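You operate a simulated robot arm through the tools that you are given. There is no shell and no other tool. Be economical: measure what you need, move in short steps, check, and stop when the job is done.

The job below is to be done with a simulated two-armed robot. You get a single attempt, and the scene is never put back.

Task
Fill the outer ring of holes on the yellow rig's board.
Fine: the head starts at S, which keeps its mark; fill no inner hole.

The check looks at the end state, three seconds after you hand in, the way a careful person would. Anything else that was tipped, shoved, dropped, spilled or broken makes it a failure.

Robot
Two 7-joint arms with fingered hands on one trunk that stands fixed in place. Base frame: the origin is at the foot of the trunk, x ahead of it, y to its left, z up. Lengths are in mm, angles in rad, forces in N, time in s.
The left shoulder is at [70, 139, 1083], the right one opposite. With the tool pointing down near the work surface each hand reaches from about 460 to 840 mm from the base axis, measured 20 degrees to its own side. Payload 3.9 kg a hand.
The TCP of each hand is the grasp point between the finger pads, 29 mm short of the fingertips. In the tool frame z runs along the fingers and y along their closing line. Largest opening 100 mm; the body of the gripper starts 34 mm behind the TCP. The gripper is a hand of 5 fingers: y runs from the thumb to the fingers, the wrist lies at [-15, -105, -177] in the tool frame.
Orientation is that of the tool frame in the base frame, as [roll, pitch, yaw] about the fixed x, y, z axes, in that order (R = Rz(yaw) Ry(pitch) Rx(roll)). With the fingers straight down and the wrist toward the robot, the tool's x, y and z point along [0, 1, 0], [1, 0, 0] and [0, 0, -1] of the base frame.

Tools
- The arms move only by the tool move_arm. It takes "left_series", "right_series" or both (then of equal length, played together; a hand with none holds still); each is a list that holds one entry, the list of rows, each a list of 6 numbers: the turn, a rotation vector about the base's x, y, z in degrees, then the shift along the base's x, y, z in mm. In form: [[[rx, ry, rz, dx, dy, dz], ...]]. A call has 1 to 12 rows; each row shifts and turns the commanded pose from where the row before left it. A row lasts 0.2 s, in which the tool goes at most 50 mm and 0.15 rad; a call with a longer step from one row to the next is refused whole. Where a pose cannot be reached the arm comes as near as it can. A force on the tool above 40 N (or 10 N above the force at the start of the call, whichever is more), or a blocked arm, ends the call early, and 0.2 s more pass. In this call time passes only in rows, and 0.2 s behind the last. The reply holds the time, the measured pose of the TCP, the force on the tool along the base axes, the opening and the grip force, in the units named above and with some noise, with the torque about the TCP (base axes, N m) and any sound that the robot's microphone picked up, and new pictures: "show" is both (left out), scene, wrist or none (wrist: the cameras of the hands that moved).
- Cameras (640 x 400 px; columns grow to the right, rows downward): "scene" is now at [123.7, 32.1, 1420.5]; the picture's right is [0.43, -0.90, 0.00], its down [-0.54, -0.26, -0.80] and it looks along [0.72, 0.34, -0.60] (base axes); focal length 327 px, centre (320, 200). "left" rides on the left gripper at [-66, -86, -121] in its tool frame; the picture's right is [-0.76, -0.31, 0.58], its down [0.59, -0.70, 0.40] and it looks along [0.28, 0.64, 0.71] (tool axes); focal length 247 px, centre (320, 200). "right" rides on the right gripper at [66, -86, -121] in its tool frame; the picture's right is [-0.76, 0.31, -0.58], its down [-0.59, -0.70, 0.40] and it looks along [-0.28, 0.64, 0.71] (tool axes); focal length 247 px, centre (320, 200). There is no depth. A picture from a camera that has moved, and an enlarged one, comes with that camera's place and axes in the base frame and with its lens. The place of the scene camera against the robot may be out by one fixed shift of up to 25 mm in any direction.
- move_column(by): slides the trunk up (or, below 0, down) by that many mm; the arms and the scene camera ride with it, the base frame stays. It gives what a move gives, with no picture.
- finger_targets(index, middle, ring, little, thumb_bend, thumb_turn, hand): sets how far each is bent, from 0 (flat) to 1 (curled in); at 0.3 the hand is open as for a grip, at 0.7 the pads meet at the TCP. One left out holds its place. A second passes; each finger stops where it meets its share of the squeeze, and holds until it gets a number again. It is the only way to open and close the hand. It gives what a move gives, with no picture; readings hold the bend of each and the force on index, middle, ring, little, thumb and palm. thumb_turn goes from beside the hand (0) to across from the fingers (1), as for a grip.
- pan_tilt(pan, tilt): turns the head with the scene camera to pan (to the left, within 1.501 rad either way) and tilt (down, from -0.506 to 1.204), counted from straight ahead of the robot. It gives what a move gives, and a new picture of the scene camera.
- enlarge(camera, box): a new picture of the part [left, top, right, bottom] of that camera's present view, enlarged. No time passes.
- job_done(): hands the job in; it is judged then, once.

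Go step by step. Nothing tells you positions but the pictures and the camera data: compare them with the known pose of the tool, close in by small moves and look again before you grip or let go. The budget is 120 turns and 200 pictures, counting those below and the enlarged ones. Unless the task says otherwise, let go and move clear before handing in, and close with one line.

The tools are called after ">>>" as a command line: name --argument value ..., lists and objects as JSON in quotes. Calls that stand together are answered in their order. move_arm: Moves the arms, as the interface text tells. Its arguments: {"type":"object","properties":{"left_series":{"type":"array","items":{"type":"array","items":{"type":"array","items":{"type":"number"}}}},"right_series":{"type":"array","items":{"type":"array","items":{"type":"array","items":{"type":"number"}}}},"show":{"type":"string","enum":["both","scene","wrist","none"]}},"required":[]} The other tools are called the same way: move_column (by) slides the trunk up or down; finger_targets (index, middle, ring, little, thumb_bend, thumb_turn, hand) moves the fingers one by one; pan_tilt (pan, tilt) turns the head that bears the scene camera; enlarge (camera, box) takes an enlarged picture of a part of a camera's view; job_done () hands the job in.

At the start:

```text
time: 0.0
left_eef_pos: [456.9, 355.6, 1110.9]
left_tcp_rot: [-3.14, 0.0, 1.898]
left_ft_force: [0.3, -0.5, 0.4]
left_torque: [-0.02, 0.0, 0.0]
left_finger_gap: 99.9
left_grip_force: 0.0
left_shape: jaw
left_bend: [0.3, 0.3, 0.3, 0.3, 0.3, 0.98]
left_finger forces: [0.0, 0.1, 0.1, 0.0, 0.1, 0.0]
right_eef_pos: [432.3, -0.2, 1182.4]
right_tcp_rot: [-3.14, 0.001, 1.898]
right_ft_force: [1.0, 0.0, 0.4]
right_torque: [-0.01, -0.01, -0.03]
right_finger_gap: 99.9
right_grip_force: 0.0
right_shape: jaw
right_bend: [0.3, 0.3, 0.3, 0.3, 0.3, 0.98]
right_finger forces: [0.0, 0.1, 0.1, 0.0, 0.0, 0.0]
trunk travel left (down, up): [-725.0, 115.0]
head pan, tilt: [0.443, 0.646]
```

scene: 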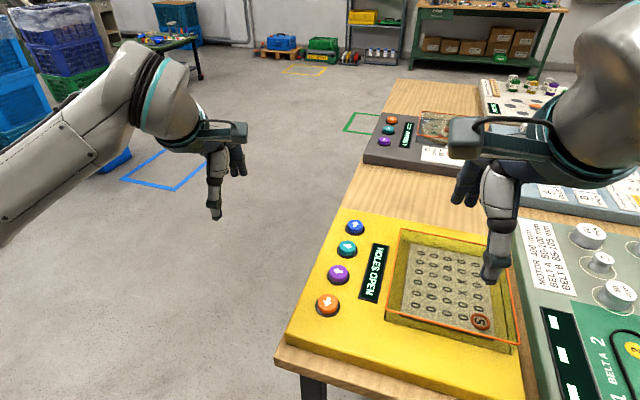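
right: 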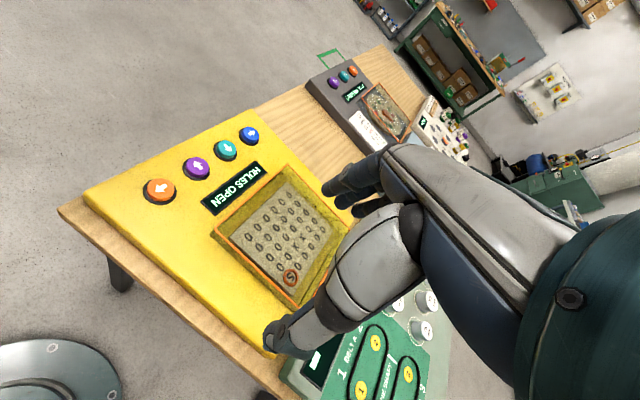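
left: 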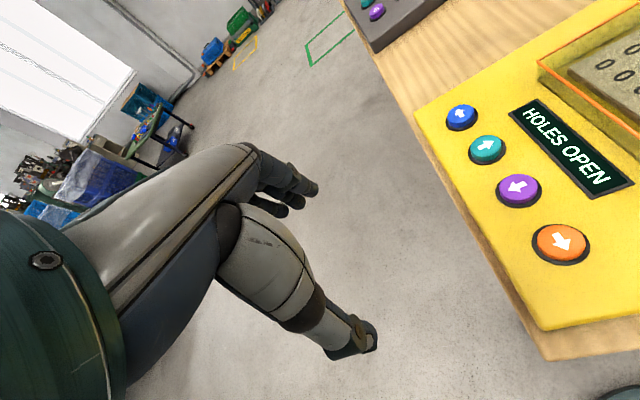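

I see a yellow rig with four arrow buttons, a "HOLES OPEN" display and a board of holes with S at one corner. I'll look closer first.

>>> enlarge --camera "scene" --box '[280, 200, 530, 356]'

>>> enlarge --camera "right" --box '[130, 110, 350, 310]'

>>> enlarge --camera "scene" --box '[360, 70, 560, 195]'

```text
2.56 times, centred on (405, 278) of scene
camera zoom: at [123.7, 32.1, 1420.5], right [0.43, -0.9, 0.0], down [-0.54, -0.26, -0.8], along [0.72, 0.34, -0.6], focal length 837 px, centre (102, 0)
```

zoom: 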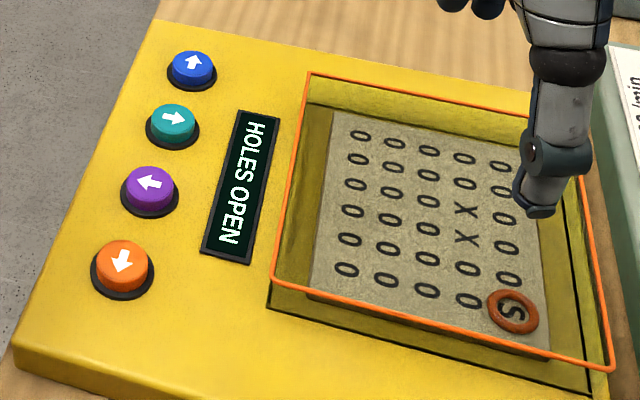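

```text
2.00 times, centred on (240, 210) of right
camera zoom: at [330.8, 34.3, 1304.1], right [0.53, -0.62, 0.58], down [-0.48, -0.78, -0.4], along [0.7, -0.06, -0.71], focal length 494 px, centre (480, 180)
```

zoom: 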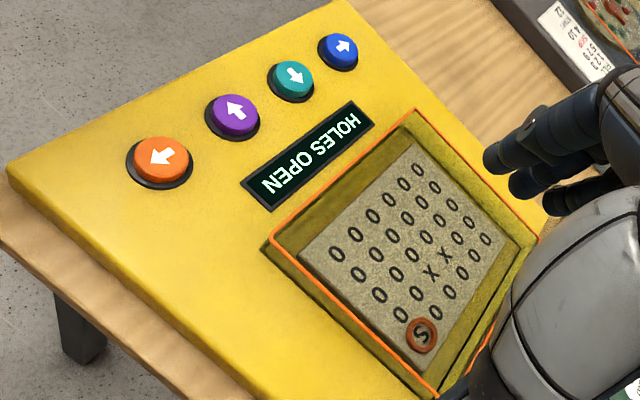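

```text
3.20 times, centred on (460, 132) of scene
camera zoom: at [123.7, 32.1, 1420.5], right [0.43, -0.9, 0.0], down [-0.54, -0.26, -0.8], along [0.72, 0.34, -0.6], focal length 1046 px, centre (-128, 416)
```

zoom: 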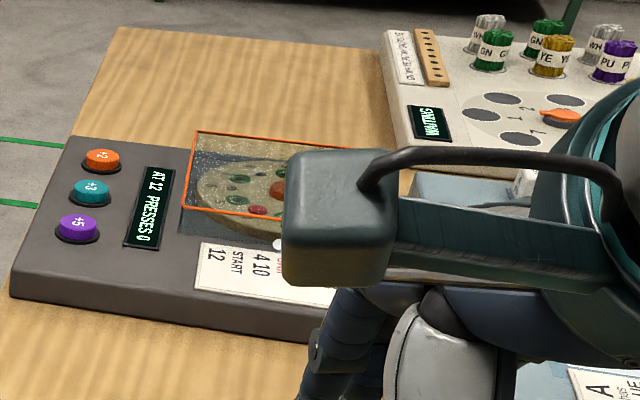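

The buttons triangulate, from the two wrist cameras, to a line: orange (485,191), purple (560,200), teal (636,210) and blue (713,220), with tops near z 860. I'll shape the left hand into a pointing index finger and look at it.

>>> finger_targets --hand "left" --index 0.3 --middle 1 --ring 1 --little 1 --thumb_bend 0.3 --thumb_turn 0

>>> enlarge --camera "left" --box '[160, 80, 480, 400]'

>>> enlarge --camera "scene" --box '[100, 80, 300, 240]'

```text
time: 1.0
left_eef_pos: [456.5, 355.7, 1111.2]
left_tcp_rot: [3.141, -0.001, 1.899]
left_ft_force: [1.2, 0.2, -0.3]
left_torque: [0.03, 0.01, 0.0]
left_finger_gap: 136.3
left_grip_force: 0.1
left_shape: fingers
left_bend: [0.3, 1.0, 1.0, 1.0, 0.3, 0.0]
left_finger forces: [0.0, 0.0, 0.0, 0.0, 0.0, 0.0]
right_eef_pos: [433.2, -0.5, 1182.6]
right_tcp_rot: [3.141, 0.003, 1.9]
right_ft_force: [-0.2, 0.3, -0.9]
right_torque: [0.01, 0.02, 0.0]
right_finger_gap: 99.9
right_grip_force: 0.0
right_shape: jaw
right_bend: [0.3, 0.3, 0.3, 0.3, 0.3, 0.98]
right_finger forces: [0.0, 0.0, 0.1, 0.0, 0.0, 0.0]
trunk travel left (down, up): [-725.0, 115.0]
head pan, tilt: [0.443, 0.646]
```

```text
1.25 times, centred on (320, 240) of left
camera zoom: at [396.6, 266.3, 1232.7], right [-0.05, -0.82, -0.58], down [-0.86, 0.33, -0.4], along [0.52, 0.48, -0.71], focal length 309 px, centre (320, 150)
```

zoom: 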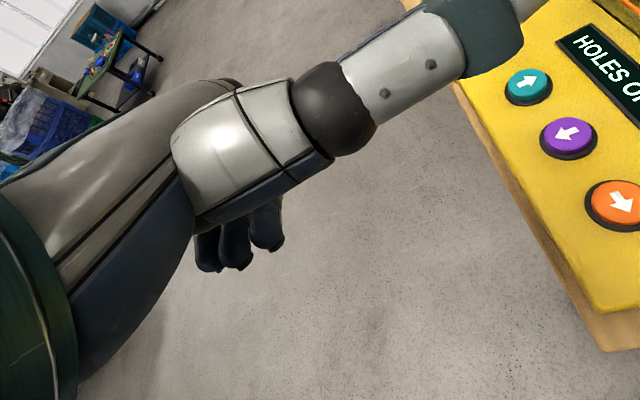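

```text
2.50 times, centred on (200, 160) of scene
camera zoom: at [123.7, 32.1, 1420.5], right [0.43, -0.9, 0.0], down [-0.54, -0.26, -0.8], along [0.72, 0.34, -0.6], focal length 817 px, centre (620, 300)
```

zoom: 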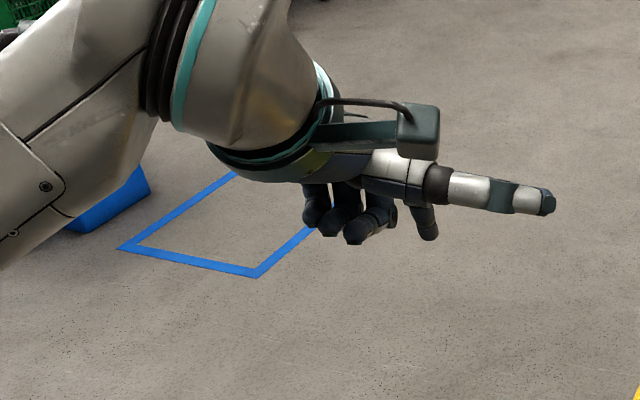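

The large grey digit is the thumb, and the wrist camera sees it well. I'll use it as the pointer: fingers curled, thumb turned down.

>>> finger_targets --hand "left" --index 1 --middle 1 --ring 1 --little 1 --thumb_bend 0.3 --thumb_turn 1

>>> enlarge --camera "left" --box '[160, 80, 480, 400]'

>>> enlarge --camera "scene" --box '[100, 80, 300, 240]'

>>> enlarge --camera "right" --box '[0, 0, 640, 400]'

```text
time: 2.0
left_eef_pos: [456.9, 354.6, 1111.3]
left_tcp_rot: [-3.14, -0.001, 1.899]
left_ft_force: [-0.5, -0.3, -0.3]
left_torque: [0.02, 0.0, 0.0]
left_finger_gap: 49.0
left_grip_force: 0.0
left_shape: fingers
left_bend: [1.0, 1.0, 1.0, 1.0, 0.3, 0.97]
left_finger forces: [0.0, 0.0, 0.0, 0.0, 0.0, 0.1]
right_eef_pos: [433.3, -0.6, 1183.3]
right_tcp_rot: [-3.141, 0.0, 1.898]
right_ft_force: [0.9, -1.0, 0.3]
right_torque: [-0.04, 0.0, 0.01]
right_finger_gap: 99.9
right_grip_force: 0.1
right_shape: jaw
right_bend: [0.3, 0.3, 0.3, 0.3, 0.3, 0.98]
right_finger forces: [0.0, 0.1, 0.0, 0.1, 0.0, 0.1]
trunk travel left (down, up): [-725.0, 115.0]
head pan, tilt: [0.443, 0.646]
```

```text
1.25 times, centred on (320, 240) of left
camera zoom: at [396.6, 266.4, 1232.7], right [-0.05, -0.82, -0.58], down [-0.86, 0.33, -0.4], along [0.52, 0.48, -0.71], focal length 309 px, centre (320, 150)
```

zoom: 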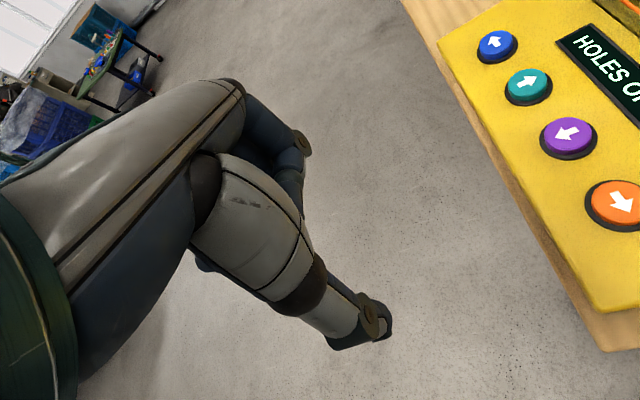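

```text
2.50 times, centred on (200, 160) of scene
camera zoom: at [123.7, 32.1, 1420.5], right [0.43, -0.9, 0.0], down [-0.54, -0.26, -0.8], along [0.72, 0.34, -0.6], focal length 817 px, centre (620, 300)
```

zoom: 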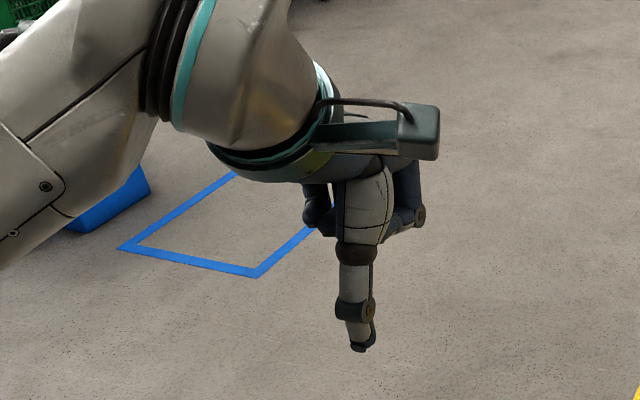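

```text
1.00 times, centred on (320, 200) of right (not enlarged: the box is as wide or as high as the picture)
camera zoom: at [330.8, 34.3, 1304.1], right [0.53, -0.62, 0.58], down [-0.48, -0.78, -0.4], along [0.7, -0.06, -0.71], focal length 247 px, centre (320, 200)
```

zoom: 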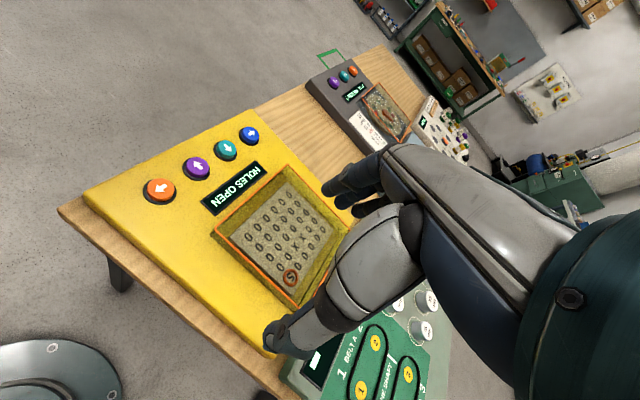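

The thumb now points straight down, with its tip roughly at TCP + (−60, −18, −15) mm. I'll move the left hand above the blue button, staying high.

>>> move_arm --left_series '[[[0, 0, 0, 39.5, -14.6, -18], [0, 0, 0, 39.5, -14.6, -18], [0, 0, 0, 39.5, -14.6, -18], [0, 0, 0, 39.5, -14.6, -18], [0, 0, 0, 39.5, -14.6, -18], [0, 0, 0, 39.5, -14.6, -18], [0, 0, 0, 39.5, -14.6, -18], [0, 0, 0, 39.5, -14.6, -18]]]'

```text
time: 3.8
left_eef_pos: [775.6, 237.5, 964.0]
left_tcp_rot: [-3.14, -0.001, 1.899]
left_ft_force: [0.8, 0.0, -0.1]
left_torque: [0.02, 0.01, -0.01]
left_finger_gap: 48.6
left_grip_force: 0.1
left_shape: fingers
left_bend: [1.0, 1.0, 1.0, 1.0, 0.3, 0.98]
left_finger forces: [0.1, 0.1, 0.0, 0.0, 0.0, 0.1]
right_eef_pos: [435.3, -1.8, 1182.9]
right_tcp_rot: [-3.139, -0.001, 1.898]
right_ft_force: [0.9, -0.1, -0.8]
right_torque: [0.01, -0.01, 0.0]
right_finger_gap: 100.2
right_grip_force: 0.0
right_shape: jaw
right_bend: [0.3, 0.3, 0.3, 0.3, 0.3, 0.98]
right_finger forces: [0.1, 0.0, 0.1, 0.0, 0.0, 0.0]
trunk travel left (down, up): [-725.0, 115.0]
head pan, tilt: [0.443, 0.646]
camera scene: at [126.2, 30.5, 1420.3], right [0.43, -0.9, 0.0], down [-0.55, -0.26, -0.8], along [0.72, 0.34, -0.6], focal length 327 px, centre (320, 200)
camera left: at [715.9, 147.9, 1086.6], right [-0.05, -0.81, -0.58], down [-0.86, 0.33, -0.4], along [0.51, 0.48, -0.71], focal length 247 px, centre (320, 200)
```

scene: 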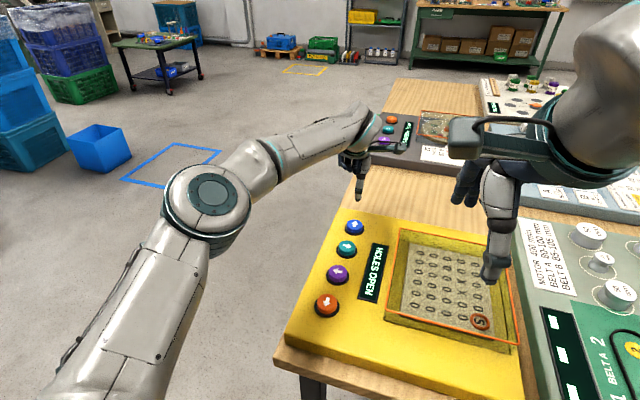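
left: 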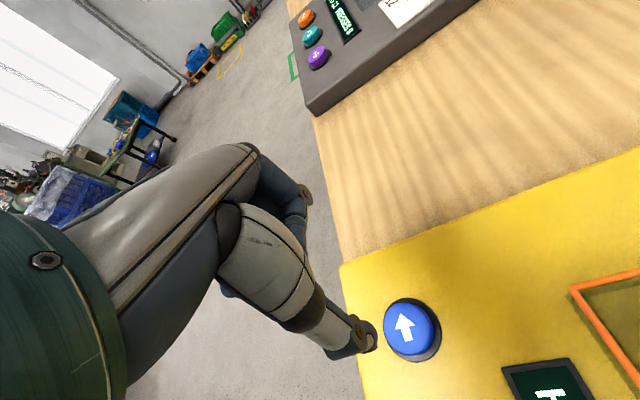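

Blue lies near (726, 219), slightly ahead of the thumb tip. I'll shift forward and go down part way.

>>> move_arm --left_series '[[[0, 0, 0, 8, 2, -25], [0, 0, 0, 0, 0, -25]]]' --show "wrist"

>>> enlarge --camera "scene" --box '[310, 150, 410, 250]'

```text
time: 4.4
left_eef_pos: [781.8, 240.5, 916.8]
left_tcp_rot: [-3.141, 0.001, 1.899]
left_ft_force: [0.4, 0.6, -0.2]
left_torque: [-0.02, -0.03, 0.01]
left_finger_gap: 48.7
left_grip_force: 0.0
left_shape: fingers
left_bend: [1.0, 1.0, 1.0, 1.0, 0.3, 0.98]
left_finger forces: [0.0, 0.1, 0.0, 0.0, 0.0, 0.0]
right_eef_pos: [433.6, 0.0, 1182.5]
right_tcp_rot: [3.141, -0.001, 1.898]
right_ft_force: [-0.1, -0.5, 0.6]
right_torque: [0.02, -0.01, 0.0]
right_finger_gap: 99.7
right_grip_force: 0.1
right_shape: jaw
right_bend: [0.3, 0.3, 0.3, 0.3, 0.3, 0.98]
right_finger forces: [0.2, 0.0, 0.1, 0.0, 0.0, 0.0]
trunk travel left (down, up): [-725.0, 115.0]
head pan, tilt: [0.443, 0.646]
camera left: at [721.0, 152.1, 1038.1], right [-0.05, -0.82, -0.58], down [-0.86, 0.33, -0.4], along [0.52, 0.47, -0.71], focal length 247 px, centre (320, 200)
```

left: 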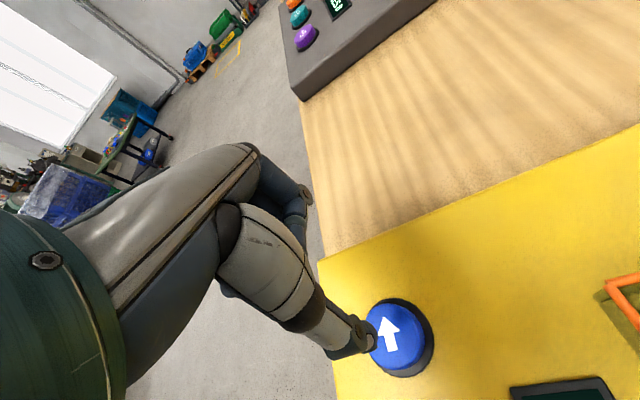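

```text
4.00 times, centred on (360, 200) of scene
camera zoom: at [124.0, 32.4, 1420.5], right [0.43, -0.9, 0.0], down [-0.54, -0.26, -0.8], along [0.72, 0.34, -0.6], focal length 1308 px, centre (160, 200)
```

zoom: 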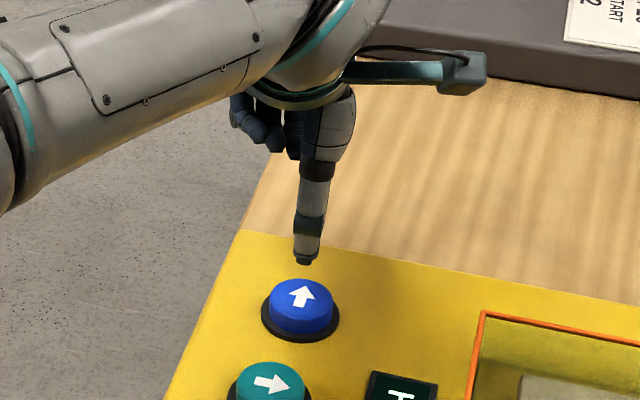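

The tip is close above the blue button. I'll go down 20 mm more and check from both views.

>>> move_arm --left_series '[[[0, 0, 0, 3, -2, -20]]]' --show "wrist"

>>> enlarge --camera "scene" --box '[310, 170, 410, 250]'

```text
time: 4.8
left_eef_pos: [785.4, 238.4, 896.1]
left_tcp_rot: [-3.141, 0.0, 1.898]
left_ft_force: [-0.1, -0.4, -0.9]
left_torque: [0.0, 0.03, 0.0]
left_finger_gap: 48.6
left_grip_force: 0.1
left_shape: fingers
left_bend: [1.0, 1.0, 1.0, 1.0, 0.3, 0.98]
left_finger forces: [0.0, 0.0, 0.0, 0.0, 0.0, 0.0]
right_eef_pos: [433.0, 0.1, 1182.4]
right_tcp_rot: [-3.138, 0.0, 1.897]
right_ft_force: [0.8, 0.1, 0.3]
right_torque: [0.02, -0.03, -0.01]
right_finger_gap: 99.8
right_grip_force: 0.0
right_shape: jaw
right_bend: [0.3, 0.3, 0.3, 0.3, 0.3, 0.98]
right_finger forces: [0.0, 0.0, 0.1, 0.0, 0.0, 0.0]
trunk travel left (down, up): [-725.0, 115.0]
head pan, tilt: [0.443, 0.646]
camera left: at [724.4, 149.4, 1017.1], right [-0.05, -0.82, -0.58], down [-0.86, 0.33, -0.4], along [0.51, 0.48, -0.71], focal length 247 px, centre (320, 200)
```

left: 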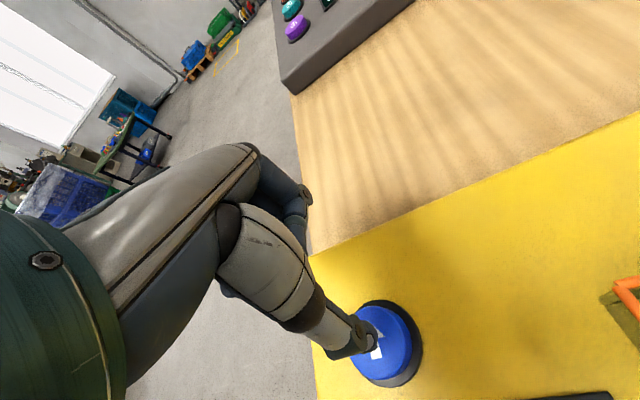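

```text
5.00 times, centred on (360, 210) of scene
camera zoom: at [125.4, 32.0, 1420.3], right [0.43, -0.9, 0.0], down [-0.54, -0.26, -0.8], along [0.72, 0.34, -0.6], focal length 1634 px, centre (120, 150)
```

zoom: 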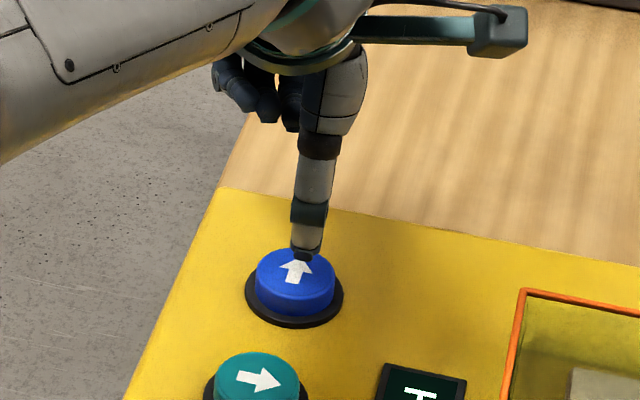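

The tip sits right above the blue button. I'll press down in small steps while watching the force.

>>> move_arm --left_series '[[[0, 0, 0, 1, 2, -6], [0, 0, 0, 0, 0, -4], [0, 0, 0, 0, 0, -4], [0, 0, 0, 0, 0, -3]]]' --show "wrist"

>>> enlarge --camera "scene" --box '[320, 190, 530, 350]'

```text
time: 5.8
left_eef_pos: [785.5, 240.1, 880.8]
left_tcp_rot: [3.138, 0.001, 1.901]
left_ft_force: [0.5, 0.3, 3.5]
left_torque: [-0.03, 0.13, -0.02]
left_finger_gap: 48.8
left_grip_force: 1.4
left_shape: fingers
left_bend: [1.0, 1.0, 1.0, 1.0, 0.3, 0.98]
left_finger forces: [0.0, 0.0, 0.0, 0.1, 2.3, 0.0]
right_eef_pos: [432.1, -0.4, 1184.0]
right_tcp_rot: [3.141, -0.002, 1.898]
right_ft_force: [-0.1, -0.4, 0.5]
right_torque: [-0.02, 0.01, 0.02]
right_finger_gap: 99.7
right_grip_force: 0.1
right_shape: jaw
right_bend: [0.3, 0.3, 0.3, 0.3, 0.3, 0.98]
right_finger forces: [0.0, 0.0, 0.0, 0.0, 0.0, 0.0]
trunk travel left (down, up): [-725.0, 115.0]
head pan, tilt: [0.443, 0.646]
heard: click
camera left: at [724.6, 151.2, 1002.0], right [-0.04, -0.82, -0.58], down [-0.85, 0.33, -0.4], along [0.52, 0.48, -0.71], focal length 247 px, centre (320, 200)
```

left: 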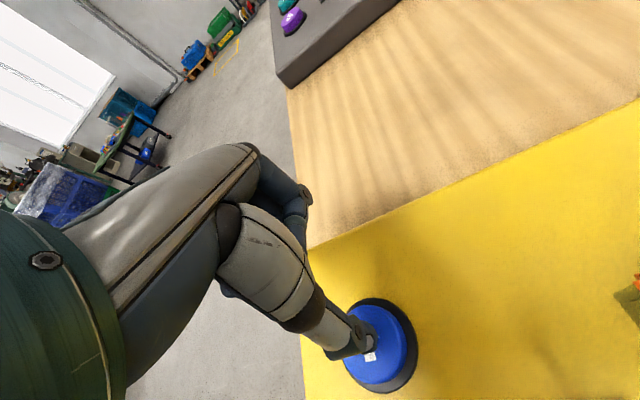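

```text
2.50 times, centred on (425, 270) of scene
camera zoom: at [123.5, 32.0, 1420.6], right [0.43, -0.9, 0.0], down [-0.54, -0.26, -0.8], along [0.72, 0.34, -0.6], focal length 817 px, centre (58, 25)
```

zoom: 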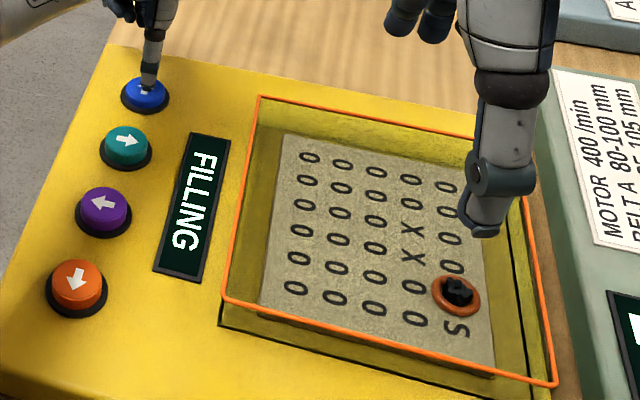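

One step up: the head moved to the next hole and is filling it. I'll lift off and see when it finishes.

>>> move_arm --left_series '[[[0, 0, 0, 0, 0, 12], [0, 0, 0, 0, 0, 0], [0, 0, 0, 0, 0, 0]]]' --show "none"

>>> enlarge --camera "scene" --box '[320, 190, 530, 350]'

```text
time: 6.6
left_eef_pos: [785.2, 240.1, 891.6]
left_tcp_rot: [-3.141, 0.0, 1.897]
left_ft_force: [0.3, 0.2, 0.0]
left_torque: [0.0, 0.0, -0.01]
left_finger_gap: 48.9
left_grip_force: 0.0
left_shape: fingers
left_bend: [1.0, 1.0, 1.0, 1.0, 0.3, 0.98]
left_finger forces: [0.0, 0.0, 0.0, 0.0, 0.0, 0.1]
right_eef_pos: [433.0, -0.3, 1184.0]
right_tcp_rot: [3.141, -0.002, 1.897]
right_ft_force: [0.0, 0.8, -0.3]
right_torque: [0.0, 0.0, 0.0]
right_finger_gap: 100.2
right_grip_force: 0.0
right_shape: jaw
right_bend: [0.3, 0.3, 0.3, 0.3, 0.3, 0.98]
right_finger forces: [0.0, 0.0, 0.1, 0.0, 0.0, 0.0]
trunk travel left (down, up): [-725.0, 115.0]
head pan, tilt: [0.443, 0.646]
```

```text
2.50 times, centred on (425, 270) of scene
camera zoom: at [123.7, 32.1, 1420.5], right [0.43, -0.9, 0.0], down [-0.54, -0.26, -0.8], along [0.72, 0.34, -0.6], focal length 817 px, centre (58, 25)
```

zoom: 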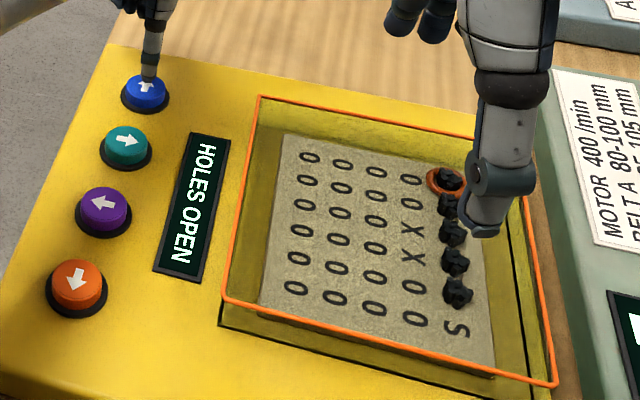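

The head slides on to the end, and the right column is now filled. Next comes purple (left): lift, move over it and check.

>>> move_arm --left_series '[[[0, 0, 0, 0, 0, 35], [0, 0, 0, -40, -5, 0], [0, 0, 0, -40, -5, 0], [0, 0, 0, -40, -5, 0], [0, 0, 0, -36, -5, 0], [0, 0, 0, 0, 0, -15]]]'

>>> enlarge --camera "scene" --box '[290, 190, 390, 330]'

```text
time: 8.0
left_eef_pos: [630.0, 220.7, 912.7]
left_tcp_rot: [-3.14, 0.001, 1.9]
left_ft_force: [-0.6, -0.4, -0.5]
left_torque: [-0.02, -0.01, 0.0]
left_finger_gap: 49.0
left_grip_force: 0.0
left_shape: fingers
left_bend: [1.0, 1.0, 1.0, 1.0, 0.3, 0.98]
left_finger forces: [0.0, 0.0, 0.0, 0.1, 0.0, 0.0]
right_eef_pos: [433.9, -0.3, 1182.7]
right_tcp_rot: [-3.141, 0.0, 1.898]
right_ft_force: [0.8, -0.4, 0.4]
right_torque: [-0.02, -0.04, 0.02]
right_finger_gap: 99.6
right_grip_force: 0.0
right_shape: jaw
right_bend: [0.3, 0.3, 0.3, 0.3, 0.3, 0.98]
right_finger forces: [0.0, 0.0, 0.1, 0.0, 0.0, 0.1]
trunk travel left (down, up): [-725.0, 115.0]
head pan, tilt: [0.443, 0.646]
camera scene: at [125.2, 31.9, 1420.3], right [0.43, -0.9, 0.0], down [-0.54, -0.26, -0.8], along [0.72, 0.34, -0.6], focal length 327 px, centre (320, 200)
camera left: at [569.2, 131.7, 1033.3], right [-0.05, -0.82, -0.58], down [-0.86, 0.33, -0.4], along [0.52, 0.48, -0.71], focal length 247 px, centre (320, 200)
```

scene: 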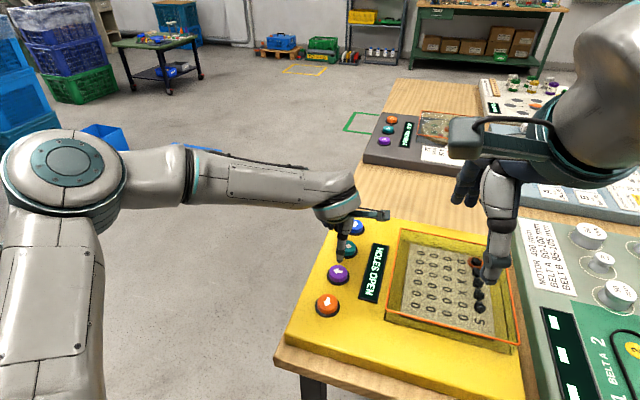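
left: 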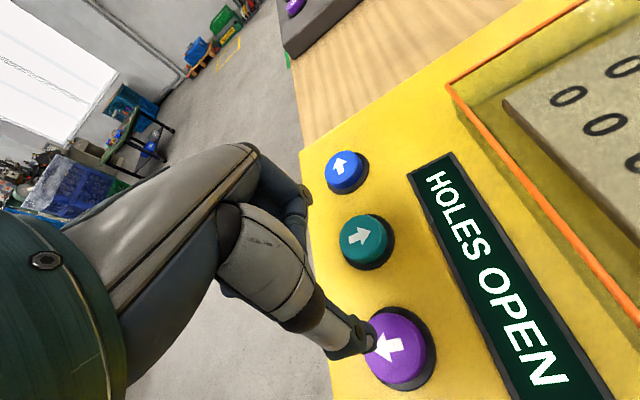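

```text
2.86 times, centred on (340, 260) of scene
camera zoom: at [125.2, 31.9, 1420.3], right [0.43, -0.9, 0.0], down [-0.54, -0.26, -0.8], along [0.72, 0.34, -0.6], focal length 934 px, centre (263, 29)
```

zoom: 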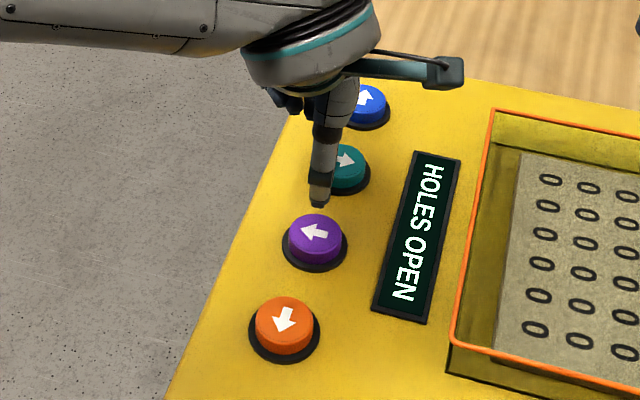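

Purple computes to about (568, 195), so the hand shifts by (−3, −3) and then presses the way it did on blue.

>>> move_arm --left_series '[[[0, 0, 0, -3.5, -3, -15], [0, 0, 0, 0, 0, -8], [0, 0, 0, 0, 0, -5], [0, 0, 0, 0, 0, -4], [0, 0, 0, 0, 0, 12], [0, 0, 0, 0, 0, 15], [0, 0, 0, 0, 0, 0], [0, 0, 0, 0, 0, 0]]]' --show "scene"

>>> enlarge --camera "scene" --box '[290, 190, 530, 350]'

```text
time: 9.8
left_eef_pos: [624.5, 218.3, 907.6]
left_tcp_rot: [3.141, -0.001, 1.899]
left_ft_force: [-0.3, -0.1, 0.6]
left_torque: [0.01, -0.02, 0.01]
left_finger_gap: 48.6
left_grip_force: 0.1
left_shape: fingers
left_bend: [1.0, 1.0, 1.0, 1.0, 0.3, 0.98]
left_finger forces: [0.1, 0.1, 0.0, 0.0, 0.1, 0.0]
right_eef_pos: [432.8, 0.3, 1183.1]
right_tcp_rot: [-3.14, -0.001, 1.897]
right_ft_force: [0.5, 0.3, 0.0]
right_torque: [-0.01, 0.02, 0.02]
right_finger_gap: 99.8
right_grip_force: 0.0
right_shape: jaw
right_bend: [0.3, 0.3, 0.3, 0.3, 0.3, 0.98]
right_finger forces: [0.1, 0.0, 0.0, 0.0, 0.1, 0.0]
trunk travel left (down, up): [-725.0, 115.0]
head pan, tilt: [0.443, 0.646]
heard: click
camera scene: at [123.5, 32.0, 1420.5], right [0.43, -0.9, 0.0], down [-0.54, -0.26, -0.8], along [0.72, 0.34, -0.6], focal length 327 px, centre (320, 200)
```

scene: 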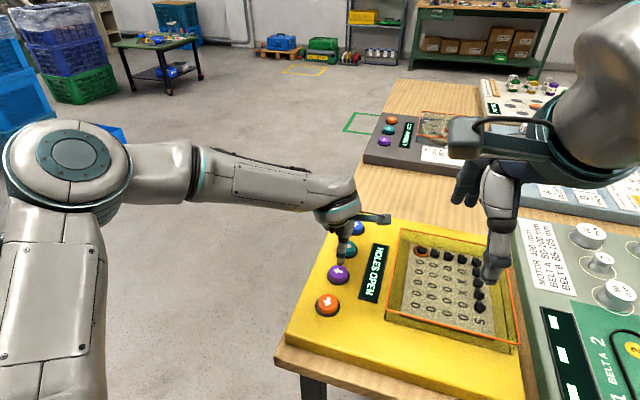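

```text
2.50 times, centred on (410, 270) of scene
camera zoom: at [123.5, 32.0, 1420.5], right [0.43, -0.9, 0.0], down [-0.54, -0.26, -0.8], along [0.72, 0.34, -0.6], focal length 817 px, centre (95, 25)
```

zoom: 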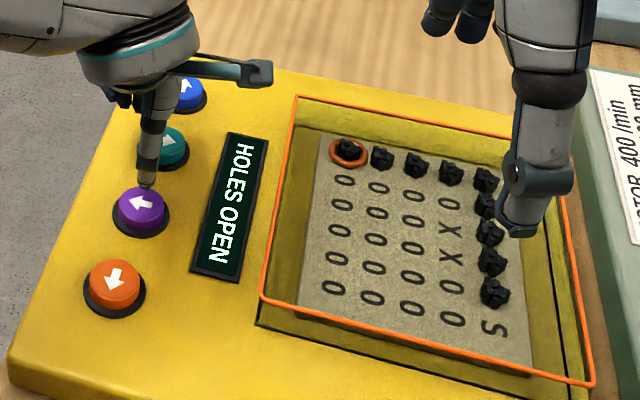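

The top row is filled too. Next is orange (down), expected about (−79, −11) from purple.

>>> move_arm --left_series '[[[0, 0, 0, 0, 0, 20], [0, 0, 0, -39.5, -5.7, 0], [0, 0, 0, -39.5, -5.7, 0], [0, 0, 0, 0, 0, -15]]]' --show "wrist"

>>> enlarge --camera "scene" --box '[290, 210, 390, 350]'

```text
time: 10.8
left_eef_pos: [546.4, 206.6, 911.3]
left_tcp_rot: [3.141, 0.0, 1.898]
left_ft_force: [0.6, -0.1, -0.1]
left_torque: [0.02, -0.01, 0.01]
left_finger_gap: 48.9
left_grip_force: 0.0
left_shape: fingers
left_bend: [1.0, 1.0, 1.0, 1.0, 0.3, 0.98]
left_finger forces: [0.1, 0.1, 0.1, 0.1, 0.0, 0.0]
right_eef_pos: [434.6, -0.3, 1183.3]
right_tcp_rot: [-3.141, 0.001, 1.899]
right_ft_force: [1.1, 0.2, 0.7]
right_torque: [0.0, 0.03, 0.0]
right_finger_gap: 99.9
right_grip_force: 0.0
right_shape: jaw
right_bend: [0.3, 0.3, 0.3, 0.3, 0.3, 0.98]
right_finger forces: [0.0, 0.0, 0.0, 0.1, 0.0, 0.0]
trunk travel left (down, up): [-725.0, 115.0]
head pan, tilt: [0.443, 0.646]
camera left: at [486.1, 116.7, 1032.9], right [-0.05, -0.82, -0.58], down [-0.86, 0.33, -0.4], along [0.51, 0.48, -0.71], focal length 247 px, centre (320, 200)
```

left: 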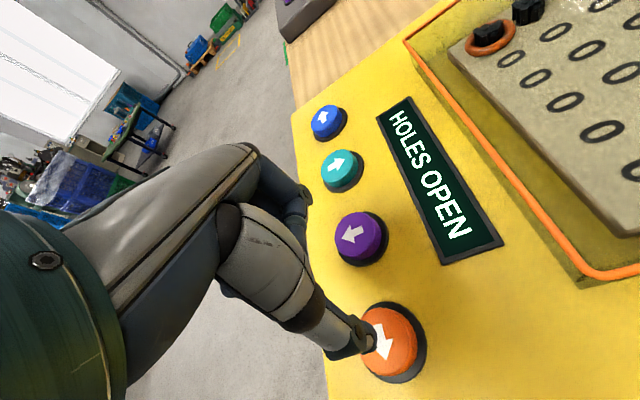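

```text
2.86 times, centred on (340, 280) of scene
camera zoom: at [125.3, 32.1, 1420.3], right [0.43, -0.9, 0.0], down [-0.54, -0.26, -0.8], along [0.72, 0.34, -0.6], focal length 934 px, centre (263, -29)
```

zoom: 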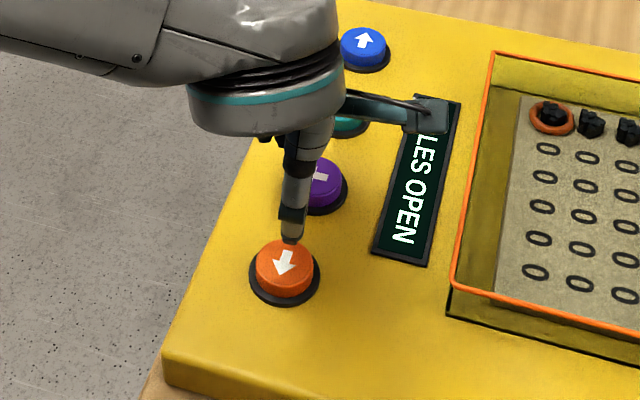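

The tip is lined up over orange, so I'll press.

>>> move_arm --left_series '[[[0, 0, 0, -1, 0, -15], [0, 0, 0, 0, 0, -8], [0, 0, 0, 0, 0, -5], [0, 0, 0, 0, 0, -3], [0, 0, 0, 0, 0, 12], [0, 0, 0, 0, 0, 15], [0, 0, 0, 0, 0, 0], [0, 0, 0, 0, 0, 0]]]' --show "none"

>>> enlarge --camera "scene" --box '[290, 190, 530, 350]'

```text
time: 12.6
left_eef_pos: [544.2, 205.6, 908.6]
left_tcp_rot: [3.141, 0.0, 1.899]
left_ft_force: [0.1, -0.4, 0.1]
left_torque: [0.0, -0.02, -0.01]
left_finger_gap: 48.9
left_grip_force: 0.2
left_shape: fingers
left_bend: [1.0, 1.0, 1.0, 1.0, 0.3, 0.98]
left_finger forces: [0.0, 0.1, 0.0, 0.0, 0.1, 0.0]
right_eef_pos: [433.3, 0.1, 1183.1]
right_tcp_rot: [-3.141, 0.001, 1.898]
right_ft_force: [0.0, -0.7, 0.5]
right_torque: [0.02, -0.02, -0.05]
right_finger_gap: 100.0
right_grip_force: 0.1
right_shape: jaw
right_bend: [0.3, 0.3, 0.3, 0.3, 0.3, 0.98]
right_finger forces: [0.0, 0.1, 0.0, 0.1, 0.0, 0.0]
trunk travel left (down, up): [-725.0, 115.0]
head pan, tilt: [0.443, 0.646]
```

```text
2.50 times, centred on (410, 270) of scene
camera zoom: at [123.5, 32.0, 1420.5], right [0.43, -0.9, 0.0], down [-0.54, -0.26, -0.8], along [0.72, 0.34, -0.6], focal length 817 px, centre (95, 25)
```

zoom: 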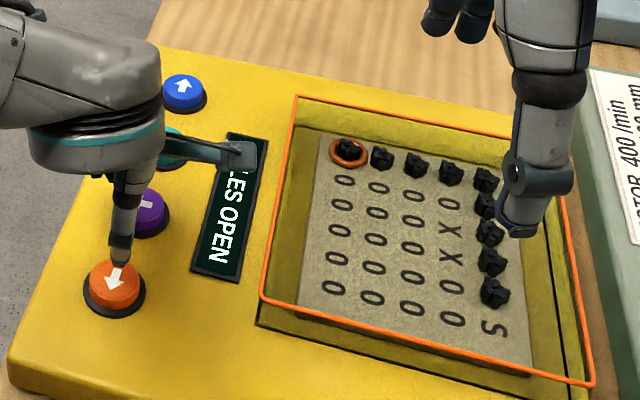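

No click and no motion, so the press was slightly too shallow. I'll repeat it a few mm deeper.

>>> move_arm --left_series '[[[0, 0, 0, 0, 0, -15], [0, 0, 0, 0, 0, -8], [0, 0, 0, 0, 0, -4], [0, 0, 0, 0, 0, -3], [0, 0, 0, 0, 0, -2]]]' --show "none"

```text
time: 13.8
left_eef_pos: [546.5, 205.4, 878.3]
left_tcp_rot: [3.136, 0.001, 1.9]
left_ft_force: [2.3, 0.3, 14.0]
left_torque: [-0.28, 0.78, 0.0]
left_finger_gap: 49.0
left_grip_force: 7.0
left_shape: fingers
left_bend: [1.0, 1.0, 1.0, 1.0, 0.28, 0.98]
left_finger forces: [0.0, 0.0, 0.1, 0.1, 14.0, 0.1]
right_eef_pos: [431.6, -1.3, 1184.5]
right_tcp_rot: [3.14, 0.0, 1.898]
right_ft_force: [-0.2, 0.4, 0.1]
right_torque: [0.0, 0.02, -0.03]
right_finger_gap: 100.0
right_grip_force: 0.0
right_shape: jaw
right_bend: [0.3, 0.3, 0.3, 0.3, 0.3, 0.98]
right_finger forces: [0.1, 0.0, 0.1, 0.0, 0.0, 0.0]
trunk travel left (down, up): [-725.0, 115.0]
head pan, tilt: [0.443, 0.646]
heard: click
```

It clicked. I'll lift off and check the board.

>>> move_arm --left_series '[[[0, 0, 0, 0, 0, 12], [0, 0, 0, 0, 0, 18], [0, 0, 0, 0, 0, 0], [0, 0, 0, 0, 0, 0]]]' --show "none"

>>> enlarge --camera "scene" --box '[290, 190, 530, 350]'

```text
time: 14.8
left_eef_pos: [544.4, 206.5, 906.7]
left_tcp_rot: [-3.14, -0.001, 1.899]
left_ft_force: [0.3, -0.4, 0.3]
left_torque: [0.02, 0.01, 0.01]
left_finger_gap: 48.7
left_grip_force: 0.0
left_shape: fingers
left_bend: [1.0, 1.0, 1.0, 1.0, 0.3, 0.98]
left_finger forces: [0.0, 0.0, 0.0, 0.0, 0.1, 0.1]
right_eef_pos: [431.8, 0.1, 1182.9]
right_tcp_rot: [3.141, 0.001, 1.9]
right_ft_force: [0.7, 0.5, -0.2]
right_torque: [0.01, -0.02, -0.01]
right_finger_gap: 100.0
right_grip_force: 0.0
right_shape: jaw
right_bend: [0.3, 0.3, 0.3, 0.3, 0.3, 0.98]
right_finger forces: [0.0, 0.1, 0.0, 0.0, 0.0, 0.0]
trunk travel left (down, up): [-725.0, 115.0]
head pan, tilt: [0.443, 0.646]
```

```text
2.50 times, centred on (410, 270) of scene
camera zoom: at [123.4, 32.0, 1420.5], right [0.43, -0.9, 0.0], down [-0.54, -0.26, -0.8], along [0.72, 0.34, -0.6], focal length 817 px, centre (95, 25)
```

zoom: 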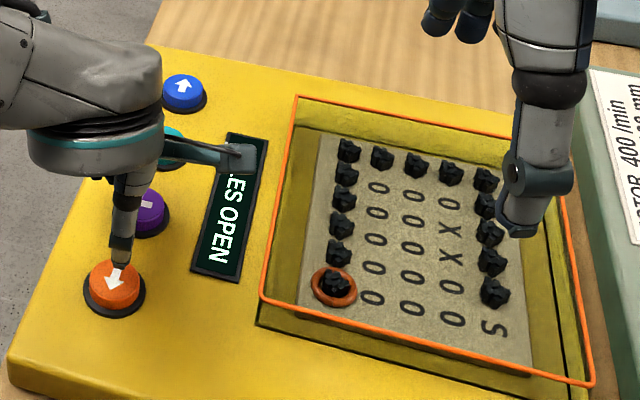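

The left column is done. Last is teal (right), about (+159, +23) from here.

>>> move_arm --left_series '[[[0, 0, 0, 0, 0, 25], [0, 0, 0, 39.8, 5.7, 0], [0, 0, 0, 39.8, 5.7, 0], [0, 0, 0, 39.8, 5.7, 0], [0, 0, 0, 39.8, 5.7, 0], [0, 0, 0, 0, 0, -18]]]' --show "wrist"

>>> enlarge --camera "scene" --box '[290, 190, 390, 330]'

```text
time: 16.2
left_eef_pos: [704.7, 228.7, 913.7]
left_tcp_rot: [3.14, 0.001, 1.899]
left_ft_force: [-0.1, -0.4, 0.0]
left_torque: [-0.01, 0.0, 0.03]
left_finger_gap: 49.0
left_grip_force: 0.1
left_shape: fingers
left_bend: [1.0, 1.0, 1.0, 1.0, 0.3, 0.98]
left_finger forces: [0.0, 0.0, 0.0, 0.1, 0.0, 0.0]
right_eef_pos: [432.9, -0.5, 1183.3]
right_tcp_rot: [3.141, 0.0, 1.898]
right_ft_force: [-0.4, 0.2, 0.2]
right_torque: [0.06, 0.01, 0.01]
right_finger_gap: 99.8
right_grip_force: 0.1
right_shape: jaw
right_bend: [0.3, 0.3, 0.3, 0.3, 0.3, 0.98]
right_finger forces: [0.0, 0.0, 0.1, 0.0, 0.0, 0.0]
trunk travel left (down, up): [-725.0, 115.0]
head pan, tilt: [0.443, 0.646]
camera left: at [644.0, 140.2, 1034.2], right [-0.05, -0.82, -0.58], down [-0.86, 0.33, -0.4], along [0.52, 0.47, -0.71], focal length 247 px, centre (320, 200)
```

left: 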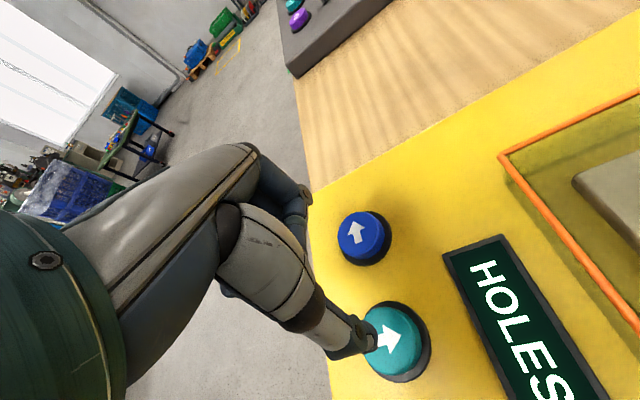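

```text
2.86 times, centred on (340, 260) of scene
camera zoom: at [123.0, 32.4, 1420.6], right [0.43, -0.9, 0.0], down [-0.54, -0.26, -0.8], along [0.72, 0.34, -0.6], focal length 934 px, centre (263, 29)
```

zoom: 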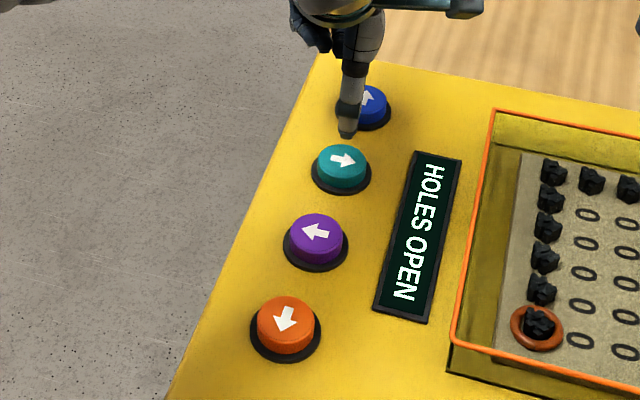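

It's aligned over teal. I'll press to about z 879.

>>> move_arm --left_series '[[[0, 0, 0, -1, -1, -15], [0, 0, 0, 0, 0, -10], [0, 0, 0, 0, 0, -5], [0, 0, 0, 0, 0, -3], [0, 0, 0, 0, 0, -2], [0, 0, 0, 0, 0, 15], [0, 0, 0, 0, 0, 20], [0, 0, 0, 0, 0, 20], [0, 0, 0, 0, 0, 0]]]' --show "none"

>>> enlarge --camera "scene" --box '[290, 190, 530, 350]'

```text
time: 18.2
left_eef_pos: [703.9, 228.7, 933.8]
left_tcp_rot: [-3.141, 0.0, 1.898]
left_ft_force: [0.5, -0.2, 1.0]
left_torque: [-0.04, 0.01, 0.02]
left_finger_gap: 48.9
left_grip_force: 0.0
left_shape: fingers
left_bend: [1.0, 1.0, 1.0, 1.0, 0.3, 0.98]
left_finger forces: [0.0, 0.0, 0.1, 0.0, 0.0, 0.0]
right_eef_pos: [432.1, -1.0, 1183.3]
right_tcp_rot: [3.141, 0.001, 1.9]
right_ft_force: [-0.5, 0.8, 0.4]
right_torque: [0.01, 0.05, 0.01]
right_finger_gap: 99.9
right_grip_force: 0.1
right_shape: jaw
right_bend: [0.3, 0.3, 0.3, 0.3, 0.3, 0.98]
right_finger forces: [0.0, 0.0, 0.0, 0.1, 0.0, 0.1]
trunk travel left (down, up): [-725.0, 115.0]
head pan, tilt: [0.443, 0.646]
heard: click
```

```text
2.50 times, centred on (410, 270) of scene
camera zoom: at [124.0, 32.2, 1420.5], right [0.43, -0.9, 0.0], down [-0.54, -0.26, -0.8], along [0.72, 0.34, -0.6], focal length 817 px, centre (95, 25)
```

zoom: 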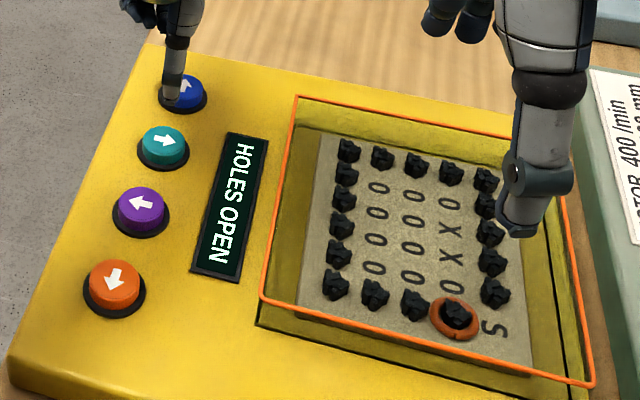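

The ring looks complete, with the head stopped next to S. I'll lift clear and verify from both views.

>>> move_arm --left_series '[[[0, 0, 0, 0, 0, 40], [0, 0, 0, -20, 20, 40], [0, 0, 0, -20, 30, 30], [0, 0, 0, -20, 40, 0]]]' --show "none"

>>> enlarge --camera "right" --box '[200, 150, 350, 310]'

>>> enlarge --camera "scene" --box '[370, 220, 530, 350]'

```text
time: 19.2
left_eef_pos: [642.9, 319.9, 1044.9]
left_tcp_rot: [-3.141, 0.003, 1.899]
left_ft_force: [-1.0, -0.6, 0.3]
left_torque: [-0.01, -0.04, -0.04]
left_finger_gap: 48.8
left_grip_force: 0.1
left_shape: fingers
left_bend: [1.0, 1.0, 1.0, 1.0, 0.3, 0.98]
left_finger forces: [0.1, 0.1, 0.0, 0.0, 0.0, 0.1]
right_eef_pos: [431.1, 1.2, 1182.8]
right_tcp_rot: [-3.142, 0.001, 1.899]
right_ft_force: [-0.5, -0.7, 0.4]
right_torque: [-0.02, -0.04, -0.04]
right_finger_gap: 99.6
right_grip_force: 0.1
right_shape: jaw
right_bend: [0.3, 0.3, 0.3, 0.3, 0.3, 0.98]
right_finger forces: [0.0, 0.1, 0.0, 0.0, 0.1, 0.0]
trunk travel left (down, up): [-725.0, 115.0]
head pan, tilt: [0.443, 0.646]
```

```text
2.50 times, centred on (275, 230) of right
camera zoom: at [329.9, 36.4, 1304.3], right [0.53, -0.62, 0.58], down [-0.48, -0.79, -0.4], along [0.7, -0.06, -0.71], focal length 617 px, centre (432, 125)
```

zoom: 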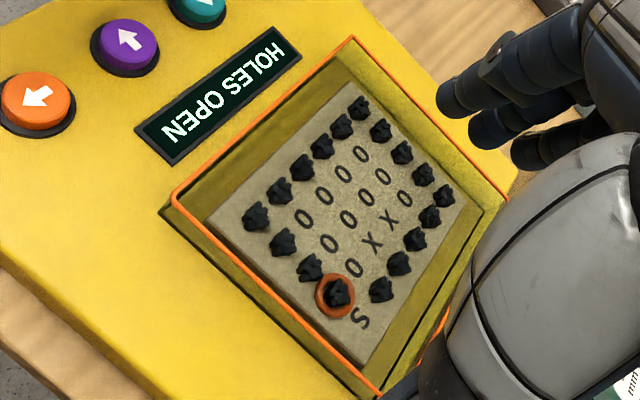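

```text
3.08 times, centred on (450, 285) of scene
camera zoom: at [122.8, 34.3, 1420.5], right [0.43, -0.9, 0.0], down [-0.54, -0.26, -0.8], along [0.72, 0.34, -0.6], focal length 1006 px, centre (-80, -62)
```

zoom: 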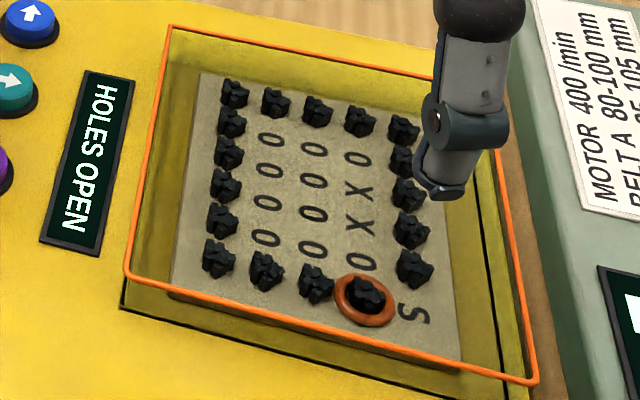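

All 17 outer holes are filled, S keeps its mark, and every inner hole is untouched. The hand is clear, so I'm handing in.

>>> job_done

```text
The job is handed in.
```

The outer ring on the yellow rig's board is filled: all 17 outer holes, with S keeping its mark and no inner hole filled.
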